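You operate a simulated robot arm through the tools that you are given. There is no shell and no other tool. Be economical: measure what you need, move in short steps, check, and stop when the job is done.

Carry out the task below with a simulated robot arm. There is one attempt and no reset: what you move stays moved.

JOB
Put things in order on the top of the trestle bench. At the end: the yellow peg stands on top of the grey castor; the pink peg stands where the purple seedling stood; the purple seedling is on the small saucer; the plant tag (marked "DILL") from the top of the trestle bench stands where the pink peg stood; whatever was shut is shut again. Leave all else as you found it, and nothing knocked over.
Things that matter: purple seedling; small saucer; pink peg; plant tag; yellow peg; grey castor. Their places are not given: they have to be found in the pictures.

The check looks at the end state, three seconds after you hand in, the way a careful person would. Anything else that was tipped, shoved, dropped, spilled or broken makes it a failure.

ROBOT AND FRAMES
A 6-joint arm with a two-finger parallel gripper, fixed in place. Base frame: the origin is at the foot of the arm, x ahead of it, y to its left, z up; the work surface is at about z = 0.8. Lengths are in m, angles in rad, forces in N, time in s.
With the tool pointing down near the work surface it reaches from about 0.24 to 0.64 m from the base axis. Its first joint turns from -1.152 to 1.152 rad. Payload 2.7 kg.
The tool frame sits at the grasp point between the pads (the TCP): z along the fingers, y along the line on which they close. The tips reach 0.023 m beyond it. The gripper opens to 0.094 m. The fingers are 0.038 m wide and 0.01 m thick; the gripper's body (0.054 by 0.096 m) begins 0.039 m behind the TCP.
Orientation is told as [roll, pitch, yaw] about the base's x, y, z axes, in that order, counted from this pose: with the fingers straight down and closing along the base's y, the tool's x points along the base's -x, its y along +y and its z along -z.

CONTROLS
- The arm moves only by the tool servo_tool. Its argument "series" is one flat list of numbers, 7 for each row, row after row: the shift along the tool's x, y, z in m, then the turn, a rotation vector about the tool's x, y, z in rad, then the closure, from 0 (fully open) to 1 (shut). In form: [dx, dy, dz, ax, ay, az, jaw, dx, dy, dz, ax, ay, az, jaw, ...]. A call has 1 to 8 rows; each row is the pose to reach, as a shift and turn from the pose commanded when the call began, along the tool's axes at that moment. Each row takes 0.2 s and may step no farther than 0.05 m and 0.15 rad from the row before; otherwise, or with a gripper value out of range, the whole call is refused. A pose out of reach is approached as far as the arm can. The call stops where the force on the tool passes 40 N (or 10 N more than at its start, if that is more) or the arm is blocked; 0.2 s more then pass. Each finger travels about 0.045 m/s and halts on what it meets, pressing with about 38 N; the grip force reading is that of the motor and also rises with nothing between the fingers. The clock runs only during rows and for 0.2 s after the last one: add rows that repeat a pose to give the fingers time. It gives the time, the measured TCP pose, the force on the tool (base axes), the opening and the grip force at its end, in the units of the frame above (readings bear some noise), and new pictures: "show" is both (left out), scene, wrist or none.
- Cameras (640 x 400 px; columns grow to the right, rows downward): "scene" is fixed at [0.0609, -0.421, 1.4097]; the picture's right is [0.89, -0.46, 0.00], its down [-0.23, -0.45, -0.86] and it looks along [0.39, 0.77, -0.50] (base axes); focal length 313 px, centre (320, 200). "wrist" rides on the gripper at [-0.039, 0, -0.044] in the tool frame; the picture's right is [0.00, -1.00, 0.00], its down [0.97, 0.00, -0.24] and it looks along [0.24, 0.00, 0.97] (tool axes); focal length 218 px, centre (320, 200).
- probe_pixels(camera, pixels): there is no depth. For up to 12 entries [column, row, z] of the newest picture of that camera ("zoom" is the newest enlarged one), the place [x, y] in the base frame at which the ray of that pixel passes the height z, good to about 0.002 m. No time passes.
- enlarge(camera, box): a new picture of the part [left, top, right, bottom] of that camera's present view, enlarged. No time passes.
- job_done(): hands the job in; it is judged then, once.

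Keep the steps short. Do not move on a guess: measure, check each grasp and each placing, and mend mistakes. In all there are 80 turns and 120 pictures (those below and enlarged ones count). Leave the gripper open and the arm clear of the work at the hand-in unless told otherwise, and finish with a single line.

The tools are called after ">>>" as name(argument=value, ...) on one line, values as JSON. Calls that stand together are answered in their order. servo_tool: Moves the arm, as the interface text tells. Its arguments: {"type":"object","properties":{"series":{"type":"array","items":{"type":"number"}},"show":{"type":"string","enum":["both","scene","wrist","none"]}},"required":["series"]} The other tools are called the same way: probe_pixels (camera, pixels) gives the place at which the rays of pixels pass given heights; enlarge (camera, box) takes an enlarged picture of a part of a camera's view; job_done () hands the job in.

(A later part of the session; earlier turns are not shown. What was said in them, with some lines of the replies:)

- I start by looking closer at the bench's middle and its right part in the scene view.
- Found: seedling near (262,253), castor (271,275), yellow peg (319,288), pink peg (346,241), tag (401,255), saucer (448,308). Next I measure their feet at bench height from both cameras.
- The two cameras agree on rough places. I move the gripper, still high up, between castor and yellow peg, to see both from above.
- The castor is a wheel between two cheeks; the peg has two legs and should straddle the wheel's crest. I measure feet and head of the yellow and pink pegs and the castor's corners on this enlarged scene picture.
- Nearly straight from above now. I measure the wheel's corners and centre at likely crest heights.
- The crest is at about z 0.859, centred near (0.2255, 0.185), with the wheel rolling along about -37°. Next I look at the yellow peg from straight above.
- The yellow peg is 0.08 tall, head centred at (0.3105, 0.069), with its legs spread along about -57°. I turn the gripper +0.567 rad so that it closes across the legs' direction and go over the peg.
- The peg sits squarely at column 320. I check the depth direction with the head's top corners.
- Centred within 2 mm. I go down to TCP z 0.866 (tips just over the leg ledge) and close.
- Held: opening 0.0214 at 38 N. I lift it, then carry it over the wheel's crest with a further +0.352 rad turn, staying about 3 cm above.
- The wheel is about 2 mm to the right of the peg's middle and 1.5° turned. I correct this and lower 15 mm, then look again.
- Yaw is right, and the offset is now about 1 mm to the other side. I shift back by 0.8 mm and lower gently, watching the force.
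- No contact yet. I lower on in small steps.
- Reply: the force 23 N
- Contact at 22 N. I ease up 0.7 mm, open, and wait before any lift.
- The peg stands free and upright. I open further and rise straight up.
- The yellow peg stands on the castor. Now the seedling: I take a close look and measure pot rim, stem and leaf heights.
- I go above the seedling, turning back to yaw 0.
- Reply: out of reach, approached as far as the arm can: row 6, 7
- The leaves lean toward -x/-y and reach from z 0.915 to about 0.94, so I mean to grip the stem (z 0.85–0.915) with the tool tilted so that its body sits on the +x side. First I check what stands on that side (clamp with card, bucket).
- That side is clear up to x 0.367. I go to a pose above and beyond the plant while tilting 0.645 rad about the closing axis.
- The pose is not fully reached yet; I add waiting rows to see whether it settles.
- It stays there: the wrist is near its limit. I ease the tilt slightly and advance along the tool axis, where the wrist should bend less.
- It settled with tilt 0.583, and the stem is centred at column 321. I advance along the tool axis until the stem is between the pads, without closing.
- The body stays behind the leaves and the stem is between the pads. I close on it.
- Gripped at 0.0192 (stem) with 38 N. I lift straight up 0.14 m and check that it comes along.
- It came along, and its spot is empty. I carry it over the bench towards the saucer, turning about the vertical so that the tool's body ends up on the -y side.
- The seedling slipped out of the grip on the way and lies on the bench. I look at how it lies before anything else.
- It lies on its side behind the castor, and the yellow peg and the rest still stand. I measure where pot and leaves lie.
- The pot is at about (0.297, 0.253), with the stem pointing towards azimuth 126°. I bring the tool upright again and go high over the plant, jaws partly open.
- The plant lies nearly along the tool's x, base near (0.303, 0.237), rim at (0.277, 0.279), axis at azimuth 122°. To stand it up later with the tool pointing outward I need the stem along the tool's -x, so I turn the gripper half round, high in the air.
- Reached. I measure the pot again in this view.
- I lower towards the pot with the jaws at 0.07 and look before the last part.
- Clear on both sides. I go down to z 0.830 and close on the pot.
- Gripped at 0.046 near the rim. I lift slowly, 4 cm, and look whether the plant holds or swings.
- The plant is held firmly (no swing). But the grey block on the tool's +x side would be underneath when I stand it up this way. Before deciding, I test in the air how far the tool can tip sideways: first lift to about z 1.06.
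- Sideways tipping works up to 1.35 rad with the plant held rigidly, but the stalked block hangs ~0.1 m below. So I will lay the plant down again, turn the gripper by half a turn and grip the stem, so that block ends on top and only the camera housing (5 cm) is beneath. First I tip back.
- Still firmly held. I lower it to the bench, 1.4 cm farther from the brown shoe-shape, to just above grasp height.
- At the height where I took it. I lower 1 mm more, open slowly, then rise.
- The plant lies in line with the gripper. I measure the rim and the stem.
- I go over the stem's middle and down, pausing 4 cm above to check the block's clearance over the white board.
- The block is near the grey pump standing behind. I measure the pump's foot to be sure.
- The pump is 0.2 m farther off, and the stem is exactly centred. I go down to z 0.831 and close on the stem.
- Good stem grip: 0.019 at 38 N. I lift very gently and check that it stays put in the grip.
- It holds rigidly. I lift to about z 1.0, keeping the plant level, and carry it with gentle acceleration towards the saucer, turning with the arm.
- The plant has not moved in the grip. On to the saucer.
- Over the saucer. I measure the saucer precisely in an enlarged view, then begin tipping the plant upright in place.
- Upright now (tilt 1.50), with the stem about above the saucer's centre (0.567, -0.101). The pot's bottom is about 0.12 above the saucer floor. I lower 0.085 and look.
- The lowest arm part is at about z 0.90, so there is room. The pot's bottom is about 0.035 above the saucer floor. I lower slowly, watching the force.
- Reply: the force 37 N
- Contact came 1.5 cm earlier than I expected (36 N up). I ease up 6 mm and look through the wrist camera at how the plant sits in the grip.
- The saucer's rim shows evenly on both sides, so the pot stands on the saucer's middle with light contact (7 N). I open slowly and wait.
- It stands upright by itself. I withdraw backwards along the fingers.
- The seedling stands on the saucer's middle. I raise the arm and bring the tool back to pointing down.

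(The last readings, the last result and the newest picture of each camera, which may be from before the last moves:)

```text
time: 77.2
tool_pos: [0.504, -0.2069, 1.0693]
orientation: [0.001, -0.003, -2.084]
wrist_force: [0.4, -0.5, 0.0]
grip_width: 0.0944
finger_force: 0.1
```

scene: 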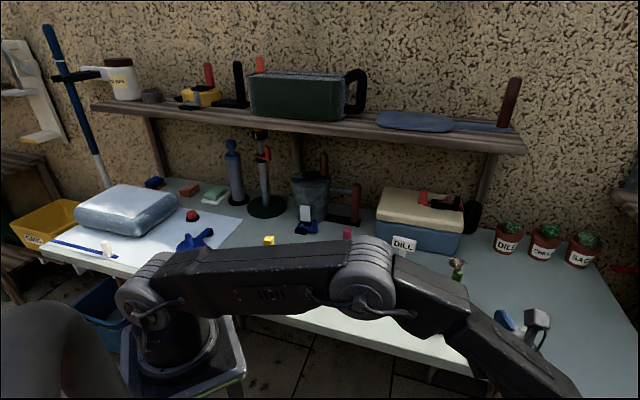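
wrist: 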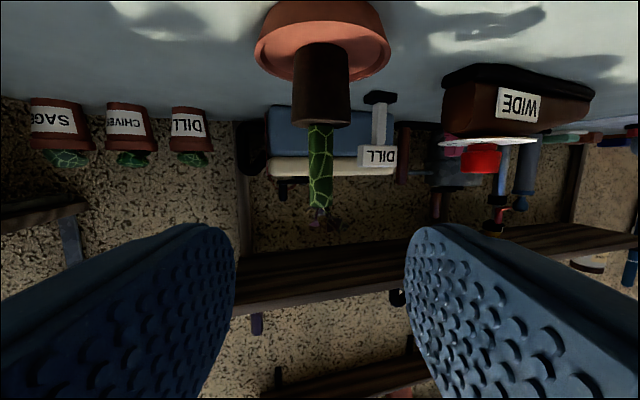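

Tool points down again. Next the pink peg: I go over it, turning to yaw 0.77 (its legs spread along about -46°).

>>> servo_tool(series=[0.0123, -0.0101, 0.0016, 0, 0, -0.14, 0, 0.0245, -0.0202, 0.0033, 0, 0, -0.28, 0, 0.0368, -0.0302, 0.0049, 0, 0, -0.42, 0, 0.049, -0.0403, 0.0065, 0, 0, -0.56, 0, 0.0613, -0.0504, 0.0081, 0, 0, -0.7, 0, 0.0735, -0.0605, 0.0098, 0, 0, -0.84, 0, 0.0858, -0.0705, 0.0114, 0, 0, -0.98, 0, 0.098, -0.0806, 0.013, 0, 0, -1.12, 0], show="none")

>>> servo_tool(series=[0.0144, 0.0067, 0.0016, 0, 0, -0.14, 0, 0.0288, 0.0133, 0.0033, 0, 0, -0.28, 0, 0.0431, 0.02, 0.0049, 0, 0, -0.42, 0, 0.0575, 0.0266, 0.0065, 0, 0, -0.56, 0, 0.0719, 0.0333, 0.0081, 0, 0, -0.7, 0, 0.0863, 0.0399, 0.0098, 0, 0, -0.84, 0, 0.1006, 0.0466, 0.0114, 0, 0, -0.98, 0, 0.115, 0.0532, 0.013, 0, 0, -1.12, 0], show="none")

>>> servo_tool(series=[0.0005, 0.0213, 0.002, 0, 0, -0.102, 0, 0.001, 0.0427, 0.004, 0, 0, -0.205, 0, 0.0015, 0.064, 0.006, 0, 0, -0.307, 0, 0.002, 0.0853, 0.008, 0, 0, -0.409, 0, 0.0025, 0.1067, 0.01, 0, 0, -0.512, 0, 0.003, 0.128, 0.013, 0, 0, -0.614, 0, 0.003, 0.128, 0.013, 0, 0, -0.614, 0], show="both")

```text
time: 79.0
tool_pos: [0.4819, -0.082, 1.0564]
orientation: [0.001, -0.002, -0.964]
wrist_force: [-0.7, 0.9, -0.1]
grip_width: 0.094
finger_force: 0.0
```

```text
time: 80.8
tool_pos: [0.4612, 0.0418, 1.0413]
orientation: [-0.001, 0.0, 0.157]
wrist_force: [0.8, -0.5, -0.1]
grip_width: 0.0941
finger_force: 0.1
```

```text
time: 82.4
tool_pos: [0.4397, 0.1704, 1.0269]
orientation: [-0.002, 0.0, 0.768]
wrist_force: [-0.3, -0.3, 0.0]
grip_width: 0.0939
finger_force: 0.0
```

scene: 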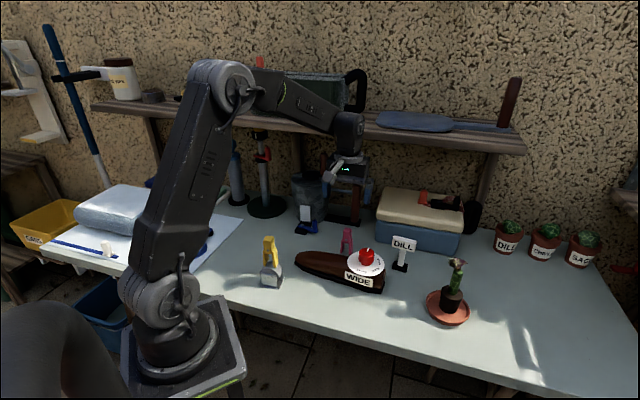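
wrist: 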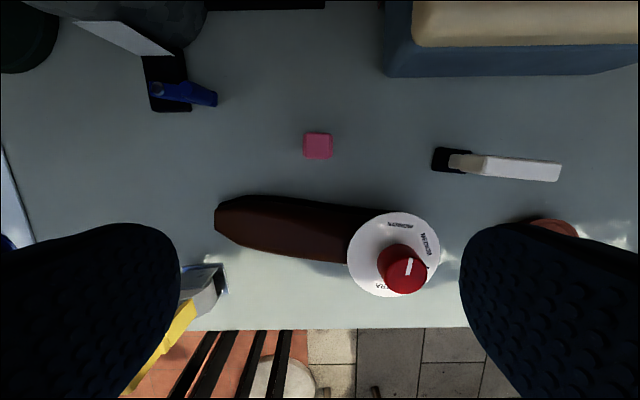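

The seedling stands well on the saucer. The pink peg is straight below at (318,146). I measure it, and the tag's foot at (452,160) as well.

>>> enlarge(camera="wrist", box=[280, 110, 360, 180])

>>> enlarge(camera="wrist", box=[420, 130, 580, 200])

>>> probe_pixels(camera="wrist", pixels=[[318, 146, 0.88], [452, 160, 0.81], [434, 147, 0.81], [471, 150, 0.81], [436, 169, 0.81], [467, 173, 0.81]])

```text
5.71 times, centred on (320, 145) of wrist
```

zoom: 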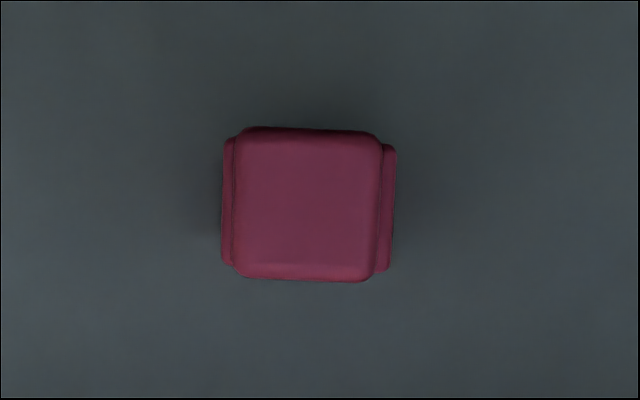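

```text
4.00 times, centred on (500, 165) of wrist
```

zoom: 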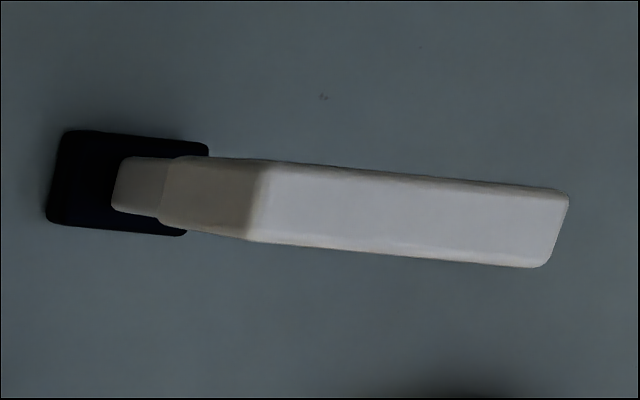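

```text
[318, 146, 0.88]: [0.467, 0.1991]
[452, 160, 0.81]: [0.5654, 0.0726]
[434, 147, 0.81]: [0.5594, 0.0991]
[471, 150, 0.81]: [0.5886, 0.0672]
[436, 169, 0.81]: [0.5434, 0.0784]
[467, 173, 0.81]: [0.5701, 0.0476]
```

Pink peg centre: (0.467, 0.199). I go over it and down, with a small turn correction, to TCP z 0.868, and close.

>>> servo_tool(series=[-0.02, 0.001, 0.03, 0, 0, 0.02, 0, -0.0395, 0.0016, 0.07, 0, 0, 0.035, 0, -0.0395, 0.0016, 0.11, 0, 0, 0.035, 0, -0.0395, 0.0016, 0.145, 0, 0, 0.035, 0, -0.0395, 0.0016, 0.159, 0, 0, 0.035, 0, -0.0395, 0.0016, 0.159, 0, 0, 0.035, 0], show="wrist")

```text
time: 83.8
tool_pos: [0.4644, 0.1976, 0.8681]
orientation: [-0.002, 0.001, 0.734]
wrist_force: [-0.1, -0.6, -0.4]
grip_width: 0.0941
finger_force: 0.0
```

wrist: 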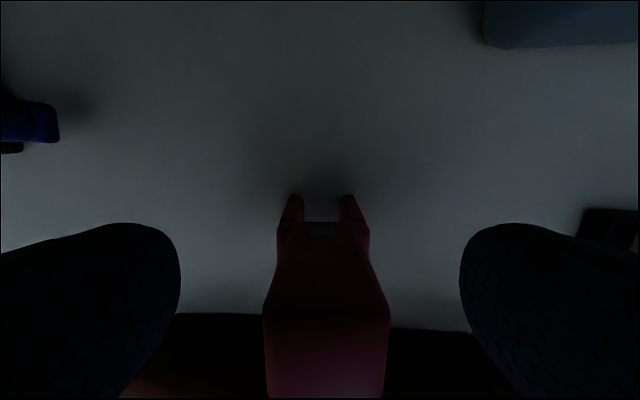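

Peg squarely between the pads. I close and lift.

>>> servo_tool(series=[0, 0, 0, 0, 0, 0, 0.4, 0, 0, 0, 0, 0, 0, 0.8, 0, 0, 0, 0, 0, 0, 1, 0, 0, 0, 0, 0, 0, 1, 0, 0, 0, 0, 0, 0, 1, 0, 0, 0, 0, 0, 0, 1], show="none")

>>> servo_tool(series=[0, 0, -0.01, 0, 0, 0, 1, 0, 0, -0.03, 0, 0, 0, 1, 0, 0, -0.06, 0, 0, 0, 1, 0, 0, -0.09, 0, 0, 0, 1, 0, 0, -0.12, 0, 0, 0, 1, 0, 0, -0.14, 0, 0, 0, 1], show="none")

```text
time: 85.2
tool_pos: [0.4642, 0.1975, 0.8694]
orientation: [0.0, 0.0, 0.732]
wrist_force: [-0.8, 0.2, 0.7]
grip_width: 0.0213
finger_force: 37.7
```

```text
time: 86.6
tool_pos: [0.4625, 0.1997, 1.0096]
orientation: [0.0, 0.001, 0.735]
wrist_force: [0.7, 0.0, -0.5]
grip_width: 0.021
finger_force: 38.2
```

Held (0.021). I carry it to the seedling's old spot (0.240, 0.3135).

>>> servo_tool(series=[0.006, 0.015, 0, 0, 0, 0, 1, 0.0192, 0.049, 0, 0, 0, 0, 1, 0.0349, 0.089, 0, 0, 0, 0, 1, 0.0505, 0.129, 0, 0, 0, 0, 1, 0.0662, 0.169, 0, 0, 0, 0, 1, 0.0819, 0.209, 0, 0, 0, 0, 1, 0.0922, 0.2354, 0, 0, 0, 0, 1, 0.0922, 0.2354, 0, 0, 0, 0, 1], show="none")

>>> servo_tool(series=[0, 0, 0.03, 0, 0, 0, 1, 0, 0, 0.06, 0, 0, 0, 1, 0, 0, 0.09, 0, 0, 0, 1, 0, 0, 0.115, 0, 0, 0, 1, 0, 0, 0.13, 0, 0, 0, 1, 0, 0, 0.13, 0, 0, 0, 1], show="both")

```text
time: 88.4
tool_pos: [0.2369, 0.3116, 1.0115]
orientation: [-0.003, 0.0, 0.733]
wrist_force: [1.1, 1.5, -0.7]
grip_width: 0.0211
finger_force: 37.8
```

```text
time: 89.8
tool_pos: [0.2414, 0.3093, 0.8789]
orientation: [-0.002, 0.001, 0.732]
wrist_force: [-0.6, 0.0, -0.4]
grip_width: 0.0212
finger_force: 38.1
```

scene: 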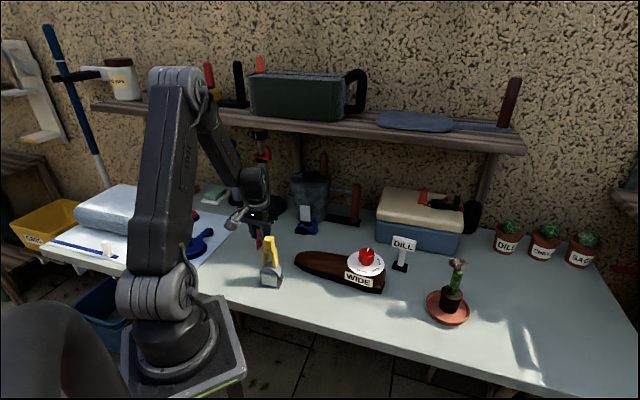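
wrist: 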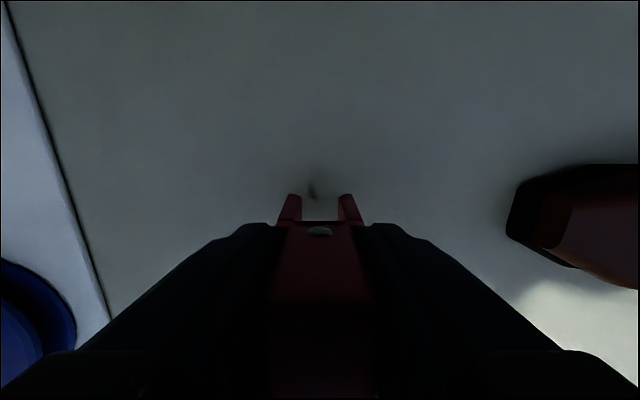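

I lower the last centimetre until contact.

>>> servo_tool(series=[0, 0, 0.004, 0, 0, 0, 1, 0, 0, 0.008, 0, 0, 0, 1, 0, 0, 0.0095, 0, 0, 0, 1, 0, 0, 0.0105, 0, 0, 0, 1, 0, 0, 0.0105, 0, 0, 0, 1], show="none")

```text
time: 91.0
tool_pos: [0.2406, 0.3107, 0.8697]
orientation: [-0.002, 0.0, 0.733]
wrist_force: [-0.5, 0.3, 0.9]
grip_width: 0.0211
finger_force: 38.0
```

>>> servo_tool(series=[0, 0, 0.0007, 0, 0, 0, 1, 0, 0, 0.0014, 0, 0, 0, 1, 0, 0, 0.0014, 0, 0, 0, 1], show="none")

```text
time: 91.8
tool_pos: [0.2395, 0.3098, 0.8698]
orientation: [-0.003, 0.0, 0.734]
wrist_force: [-1.7, -1.1, 6.7]
grip_width: 0.0213
finger_force: 37.9
```

The feet touch the bench (7 N). I open slowly, then rise.

>>> servo_tool(series=[0, 0, 0, 0, 0, 0, 0.74, 0, 0, 0, 0, 0, 0, 0.68, 0, 0, 0, 0, 0, 0, 0.55, 0, 0, 0, 0, 0, 0, 0.4, 0, 0, -0.01, 0, 0, 0, 0.3, 0, 0, -0.05, 0, 0, 0, 0.2, 0, 0, -0.1, 0, 0, 0, 0, 0, 0, -0.15, 0, 0, 0, 0], show="both")

```text
time: 93.6
tool_pos: [0.238, 0.3081, 1.0233]
orientation: [-0.002, 0.002, 0.734]
wrist_force: [0.1, 0.1, -0.3]
grip_width: 0.094
finger_force: 0.0
```

scene: 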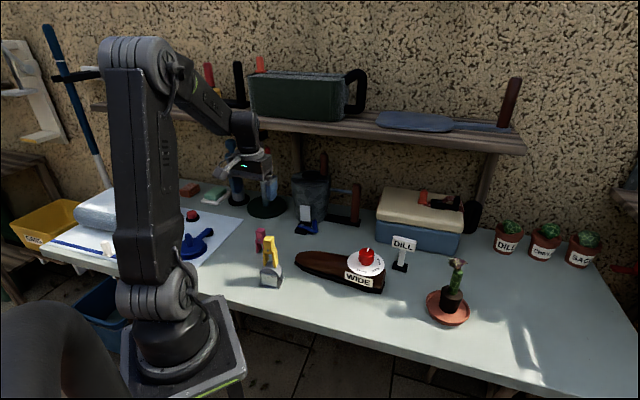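
wrist: 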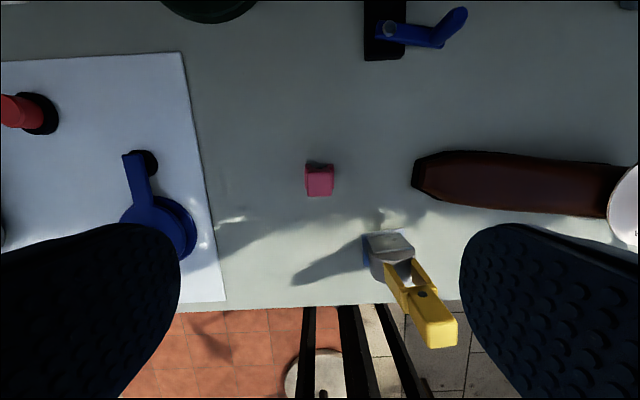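

The pink peg stands. I verify its place and go over the plant tag, turning to yaw -0.82 so the jaws close across the sign's thickness.

>>> probe_pixels(camera="wrist", pixels=[[319.5, 185, 0.88], [319, 163, 0.835]])

>>> servo_tool(series=[-0.0071, -0.0329, 0, 0, 0, 0.1295, 0.3, -0.0143, -0.0659, 0, 0, 0, 0.259, 0.3, -0.0214, -0.0988, 0, 0, 0, 0.3885, 0.3, -0.0285, -0.1317, 0, 0, 0, 0.518, 0.3, -0.0357, -0.1647, 0, 0, 0, 0.6475, 0.3, -0.0428, -0.1976, 0, 0, 0, 0.777, 0.3], show="none")

>>> servo_tool(series=[-0.0281, -0.0185, 0.0055, 0, 0, 0.1295, 0.3, -0.0562, -0.037, 0.011, 0, 0, 0.259, 0.3, -0.0843, -0.0555, 0.0165, 0, 0, 0.3885, 0.3, -0.1123, -0.0739, 0.022, 0, 0, 0.518, 0.3, -0.1404, -0.0924, 0.0275, 0, 0, 0.6475, 0.3, -0.1685, -0.1109, 0.033, 0, 0, 0.777, 0.3, -0.1685, -0.1109, 0.033, 0, 0, 0.777, 0.3], show="wrist")

```text
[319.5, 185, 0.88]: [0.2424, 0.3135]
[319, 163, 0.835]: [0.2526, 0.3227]
```

```text
time: 95.0
tool_pos: [0.4041, 0.1895, 1.0214]
orientation: [0.0, -0.001, -0.044]
wrist_force: [0.5, -0.1, 0.3]
grip_width: 0.0659
finger_force: 0.1
```

```text
time: 96.6
tool_pos: [0.5667, 0.0742, 0.9871]
orientation: [0.001, -0.002, -0.822]
wrist_force: [-0.2, -0.3, -0.7]
grip_width: 0.0659
finger_force: 0.0
```

wrist: 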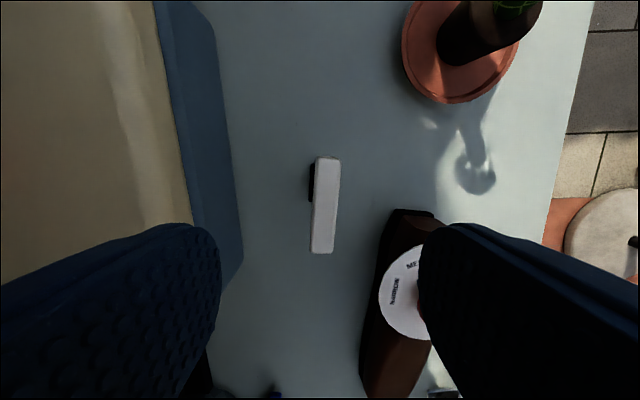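

The pink peg is at (0.242, 0.3135), right. The tag's sign is under the gripper, turned about 4° and 3 mm to the right. I correct that, go down to z 0.881 and close.

>>> servo_tool(series=[-0.002, -0.003, 0.02, 0, 0, 0.073, 0.3, -0.002, -0.003, 0.06, 0, 0, 0.073, 0.3, -0.002, -0.003, 0.095, 0, 0, 0.073, 0.3, -0.002, -0.003, 0.107, 0, 0, 0.073, 0.3, -0.002, -0.003, 0.107, 0, 0, 0.073, 0.3], show="wrist")

>>> servo_tool(series=[0, 0, 0, 0, 0, 0, 0.5, 0, 0, 0, 0, 0, 0, 0.7, 0, 0, 0, 0, 0, 0, 0.9, 0, 0, 0, 0, 0, 0, 1, 0, 0, 0, 0, 0, 0, 1, 0, 0, 0, 0, 0, 0, 1], show="none")

```text
time: 97.8
tool_pos: [0.5662, 0.0688, 0.8791]
orientation: [-0.001, -0.002, -0.895]
wrist_force: [-0.1, 0.1, 0.3]
grip_width: 0.0659
finger_force: 0.0
```

wrist: 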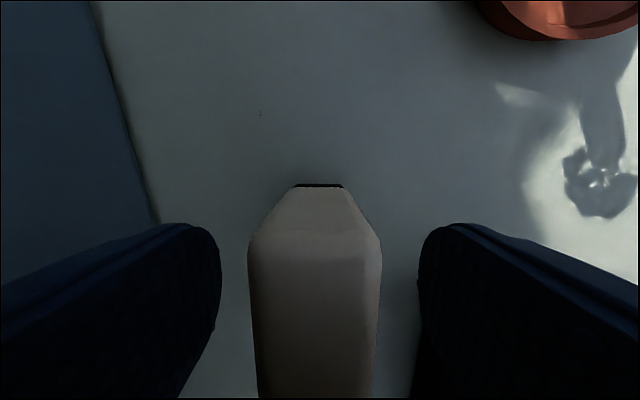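

```text
time: 99.2
tool_pos: [0.5665, 0.0699, 0.879]
orientation: [0.0, -0.001, -0.893]
wrist_force: [0.2, -0.4, 0.2]
grip_width: 0.0152
finger_force: 37.6
```

Gripped at 0.0152, the sign's thickness. I lift 9 cm, carry to the pink peg's old spot (0.467, 0.199) and lower to 7 mm above the bench.

>>> servo_tool(series=[0, 0, -0.006, 0, 0, 0, 1, 0, 0, -0.02, 0, 0, 0, 1, 0, 0, -0.04, 0, 0, 0, 1, 0, 0, -0.065, 0, 0, 0, 1, 0, 0, -0.085, 0, 0, 0, 1, 0, 0, -0.09, 0, 0, 0, 1], show="none")

>>> servo_tool(series=[0.01, 0.0002, 0, 0, 0, 0, 1, 0.032, 0.0006, 0, 0, 0, 0, 1, 0.062, 0.0012, 0, 0, 0, 0, 1, 0.095, 0.0019, 0, 0, 0, 0, 1, 0.125, 0.0025, 0, 0, 0, 0, 1, 0.15, 0.003, 0, 0, 0, 0, 1, 0.1618, 0.0032, 0, 0, 0, 0, 1, 0.1618, 0.0032, 0, 0, 0, 0, 1], show="none")

>>> servo_tool(series=[0, 0, 0.015, 0, 0, 0, 1, 0, 0, 0.04, 0, 0, 0, 1, 0, 0, 0.065, 0, 0, 0, 1, 0, 0, 0.08, 0, 0, 0, 1, 0, 0, 0.083, 0, 0, 0, 1, 0, 0, 0.083, 0, 0, 0, 1], show="scene")

```text
time: 100.6
tool_pos: [0.5662, 0.0696, 0.9696]
orientation: [0.001, -0.002, -0.894]
wrist_force: [-0.4, 0.9, 0.6]
grip_width: 0.0151
finger_force: 37.8
```

```text
time: 102.4
tool_pos: [0.4669, 0.1991, 0.9689]
orientation: [0.0, 0.001, -0.895]
wrist_force: [0.2, 0.3, -0.4]
grip_width: 0.0152
finger_force: 38.1
```

```text
time: 103.8
tool_pos: [0.4671, 0.1984, 0.8863]
orientation: [0.001, -0.002, -0.894]
wrist_force: [0.0, -0.7, -0.5]
grip_width: 0.0155
finger_force: 37.9
```

scene: 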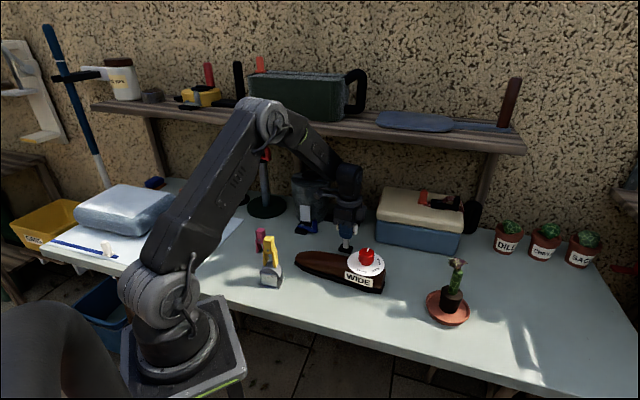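

The tag is over the spot at (0.467, 0.1985). I lower until it touches.

>>> servo_tool(series=[0, 0, 0.003, 0, 0, 0, 1, 0, 0, 0.006, 0, 0, 0, 1, 0, 0, 0.0075, 0, 0, 0, 1, 0, 0, 0.0083, 0, 0, 0, 1, 0, 0, 0.0083, 0, 0, 0, 1], show="none")

```text
time: 105.0
tool_pos: [0.4668, 0.1984, 0.8788]
orientation: [0.001, -0.002, -0.894]
wrist_force: [-4.7, -2.4, 18.0]
grip_width: 0.015
finger_force: 38.0
```

Contact at 18 N. I ease up half a millimetre, open, wait, then rise.

>>> servo_tool(series=[0, 0, -0.0006, 0, 0, 0, 1, 0, 0, -0.0006, 0, 0, 0, 0.8, 0, 0, -0.0006, 0, 0, 0, 0.7, 0, 0, -0.0006, 0, 0, 0, 0.5, 0, 0, -0.0006, 0, 0, 0, 0.3, 0, 0, -0.02, 0, 0, 0, 0.3, 0, 0, -0.06, 0, 0, 0, 0.2, 0, 0, -0.11, 0, 0, 0, 0], show="none")

>>> servo_tool(series=[0, 0, -0.04, 0, 0, 0, 0, 0, 0, -0.08, 0, 0, 0, 0, 0.03, 0, -0.1, 0, 0, 0, 0, 0.06, 0, -0.1, 0, 0, 0, 0, 0.06, 0, -0.1, 0, 0, 0, 0], show="both")

>>> enlarge(camera="scene", box=[235, 190, 485, 340])

```text
time: 106.8
tool_pos: [0.4662, 0.1981, 0.9864]
orientation: [0.001, -0.002, -0.894]
wrist_force: [-0.2, 1.1, -1.4]
grip_width: 0.0937
finger_force: 0.1
```

```text
time: 107.4
tool_pos: [0.4642, 0.1967, 1.0467]
orientation: [-0.042, 0.004, -0.897]
wrist_force: [-0.3, 0.1, -4.7]
grip_width: 0.0939
finger_force: 0.0
stopped in row 3: the force on the tool passed its limit (the readings are from after the stop); the commanded pose is now the measured one
```

scene: 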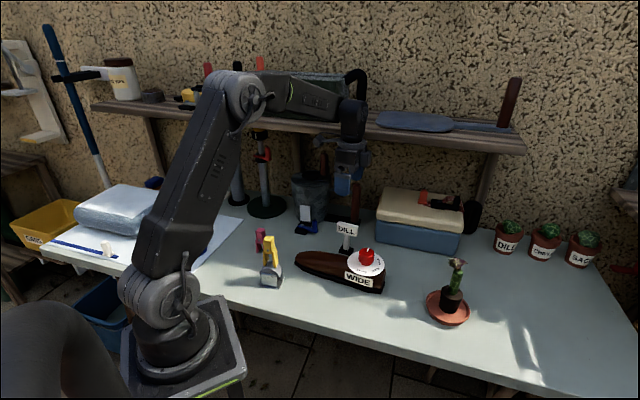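
wrist: 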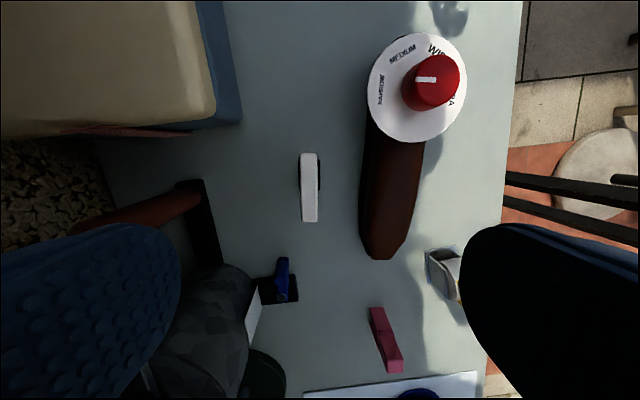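

```text
2.56 times, centred on (360, 265) of scene
```

zoom: 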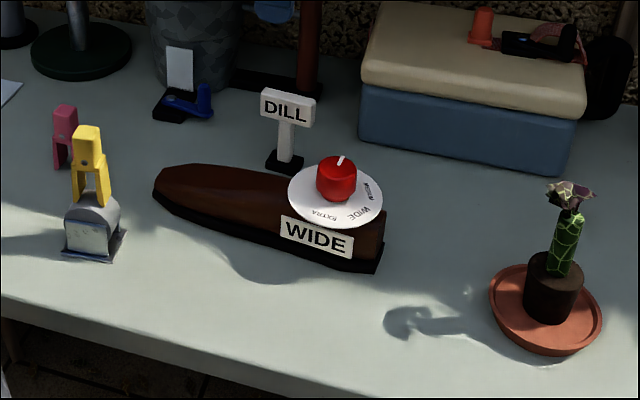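

All things are in place, but while rising the wrist touched the shelf's underside. I lower 2 cm and draw the arm back toward the robot, then check the shelf.

>>> servo_tool(series=[0, 0, 0.01, 0, 0, 0, 0, 0, 0, 0.02, 0, 0, 0, 0, -0.008, -0.038, 0.02, 0, 0, 0, 0, -0.016, -0.076, 0.02, 0, 0, 0, 0, -0.023, -0.115, 0.02, 0, 0, 0, 0, -0.031, -0.153, 0.02, 0, 0, 0, 0, -0.031, -0.153, 0.02, 0, 0, 0, 0], show="scene")

>>> enlarge(camera="scene", box=[80, 50, 540, 250])

```text
time: 109.0
tool_pos: [0.3619, 0.075, 1.0346]
orientation: [-0.037, 0.006, -0.897]
wrist_force: [0.2, -0.5, -0.8]
grip_width: 0.0937
finger_force: 0.0
```

scene: 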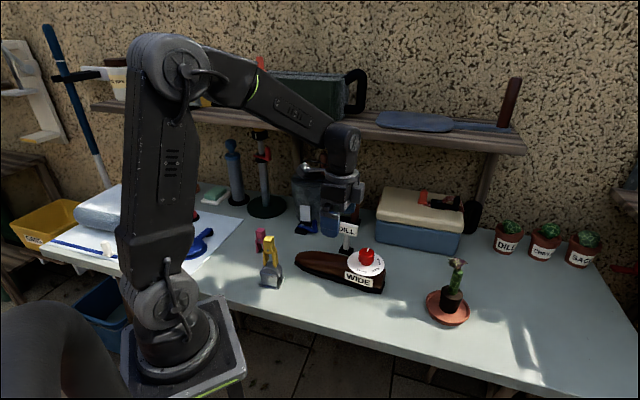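

```text
1.39 times, centred on (310, 150) of scene
5 turns are left
```

zoom: 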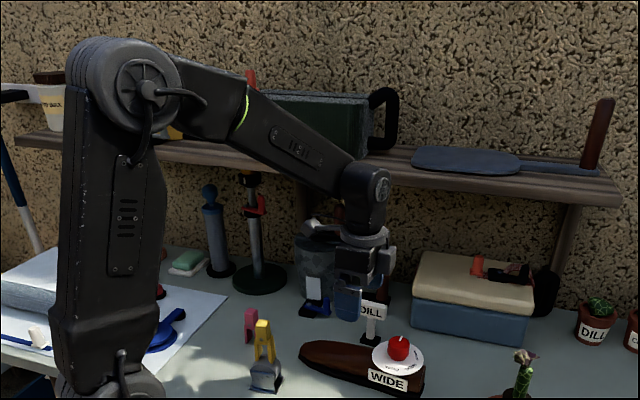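

Nothing on the shelf or the bench looks disturbed. The four items are in their places, the gripper is open and the arm is clear, so I hand in.

>>> job_done()

```text
The job is handed in.
```

The job is handed in with all four items in their places, though the seedling was dropped once and stood up again on the saucer, and the wrist brushed the shelf with nothing visibly moved.
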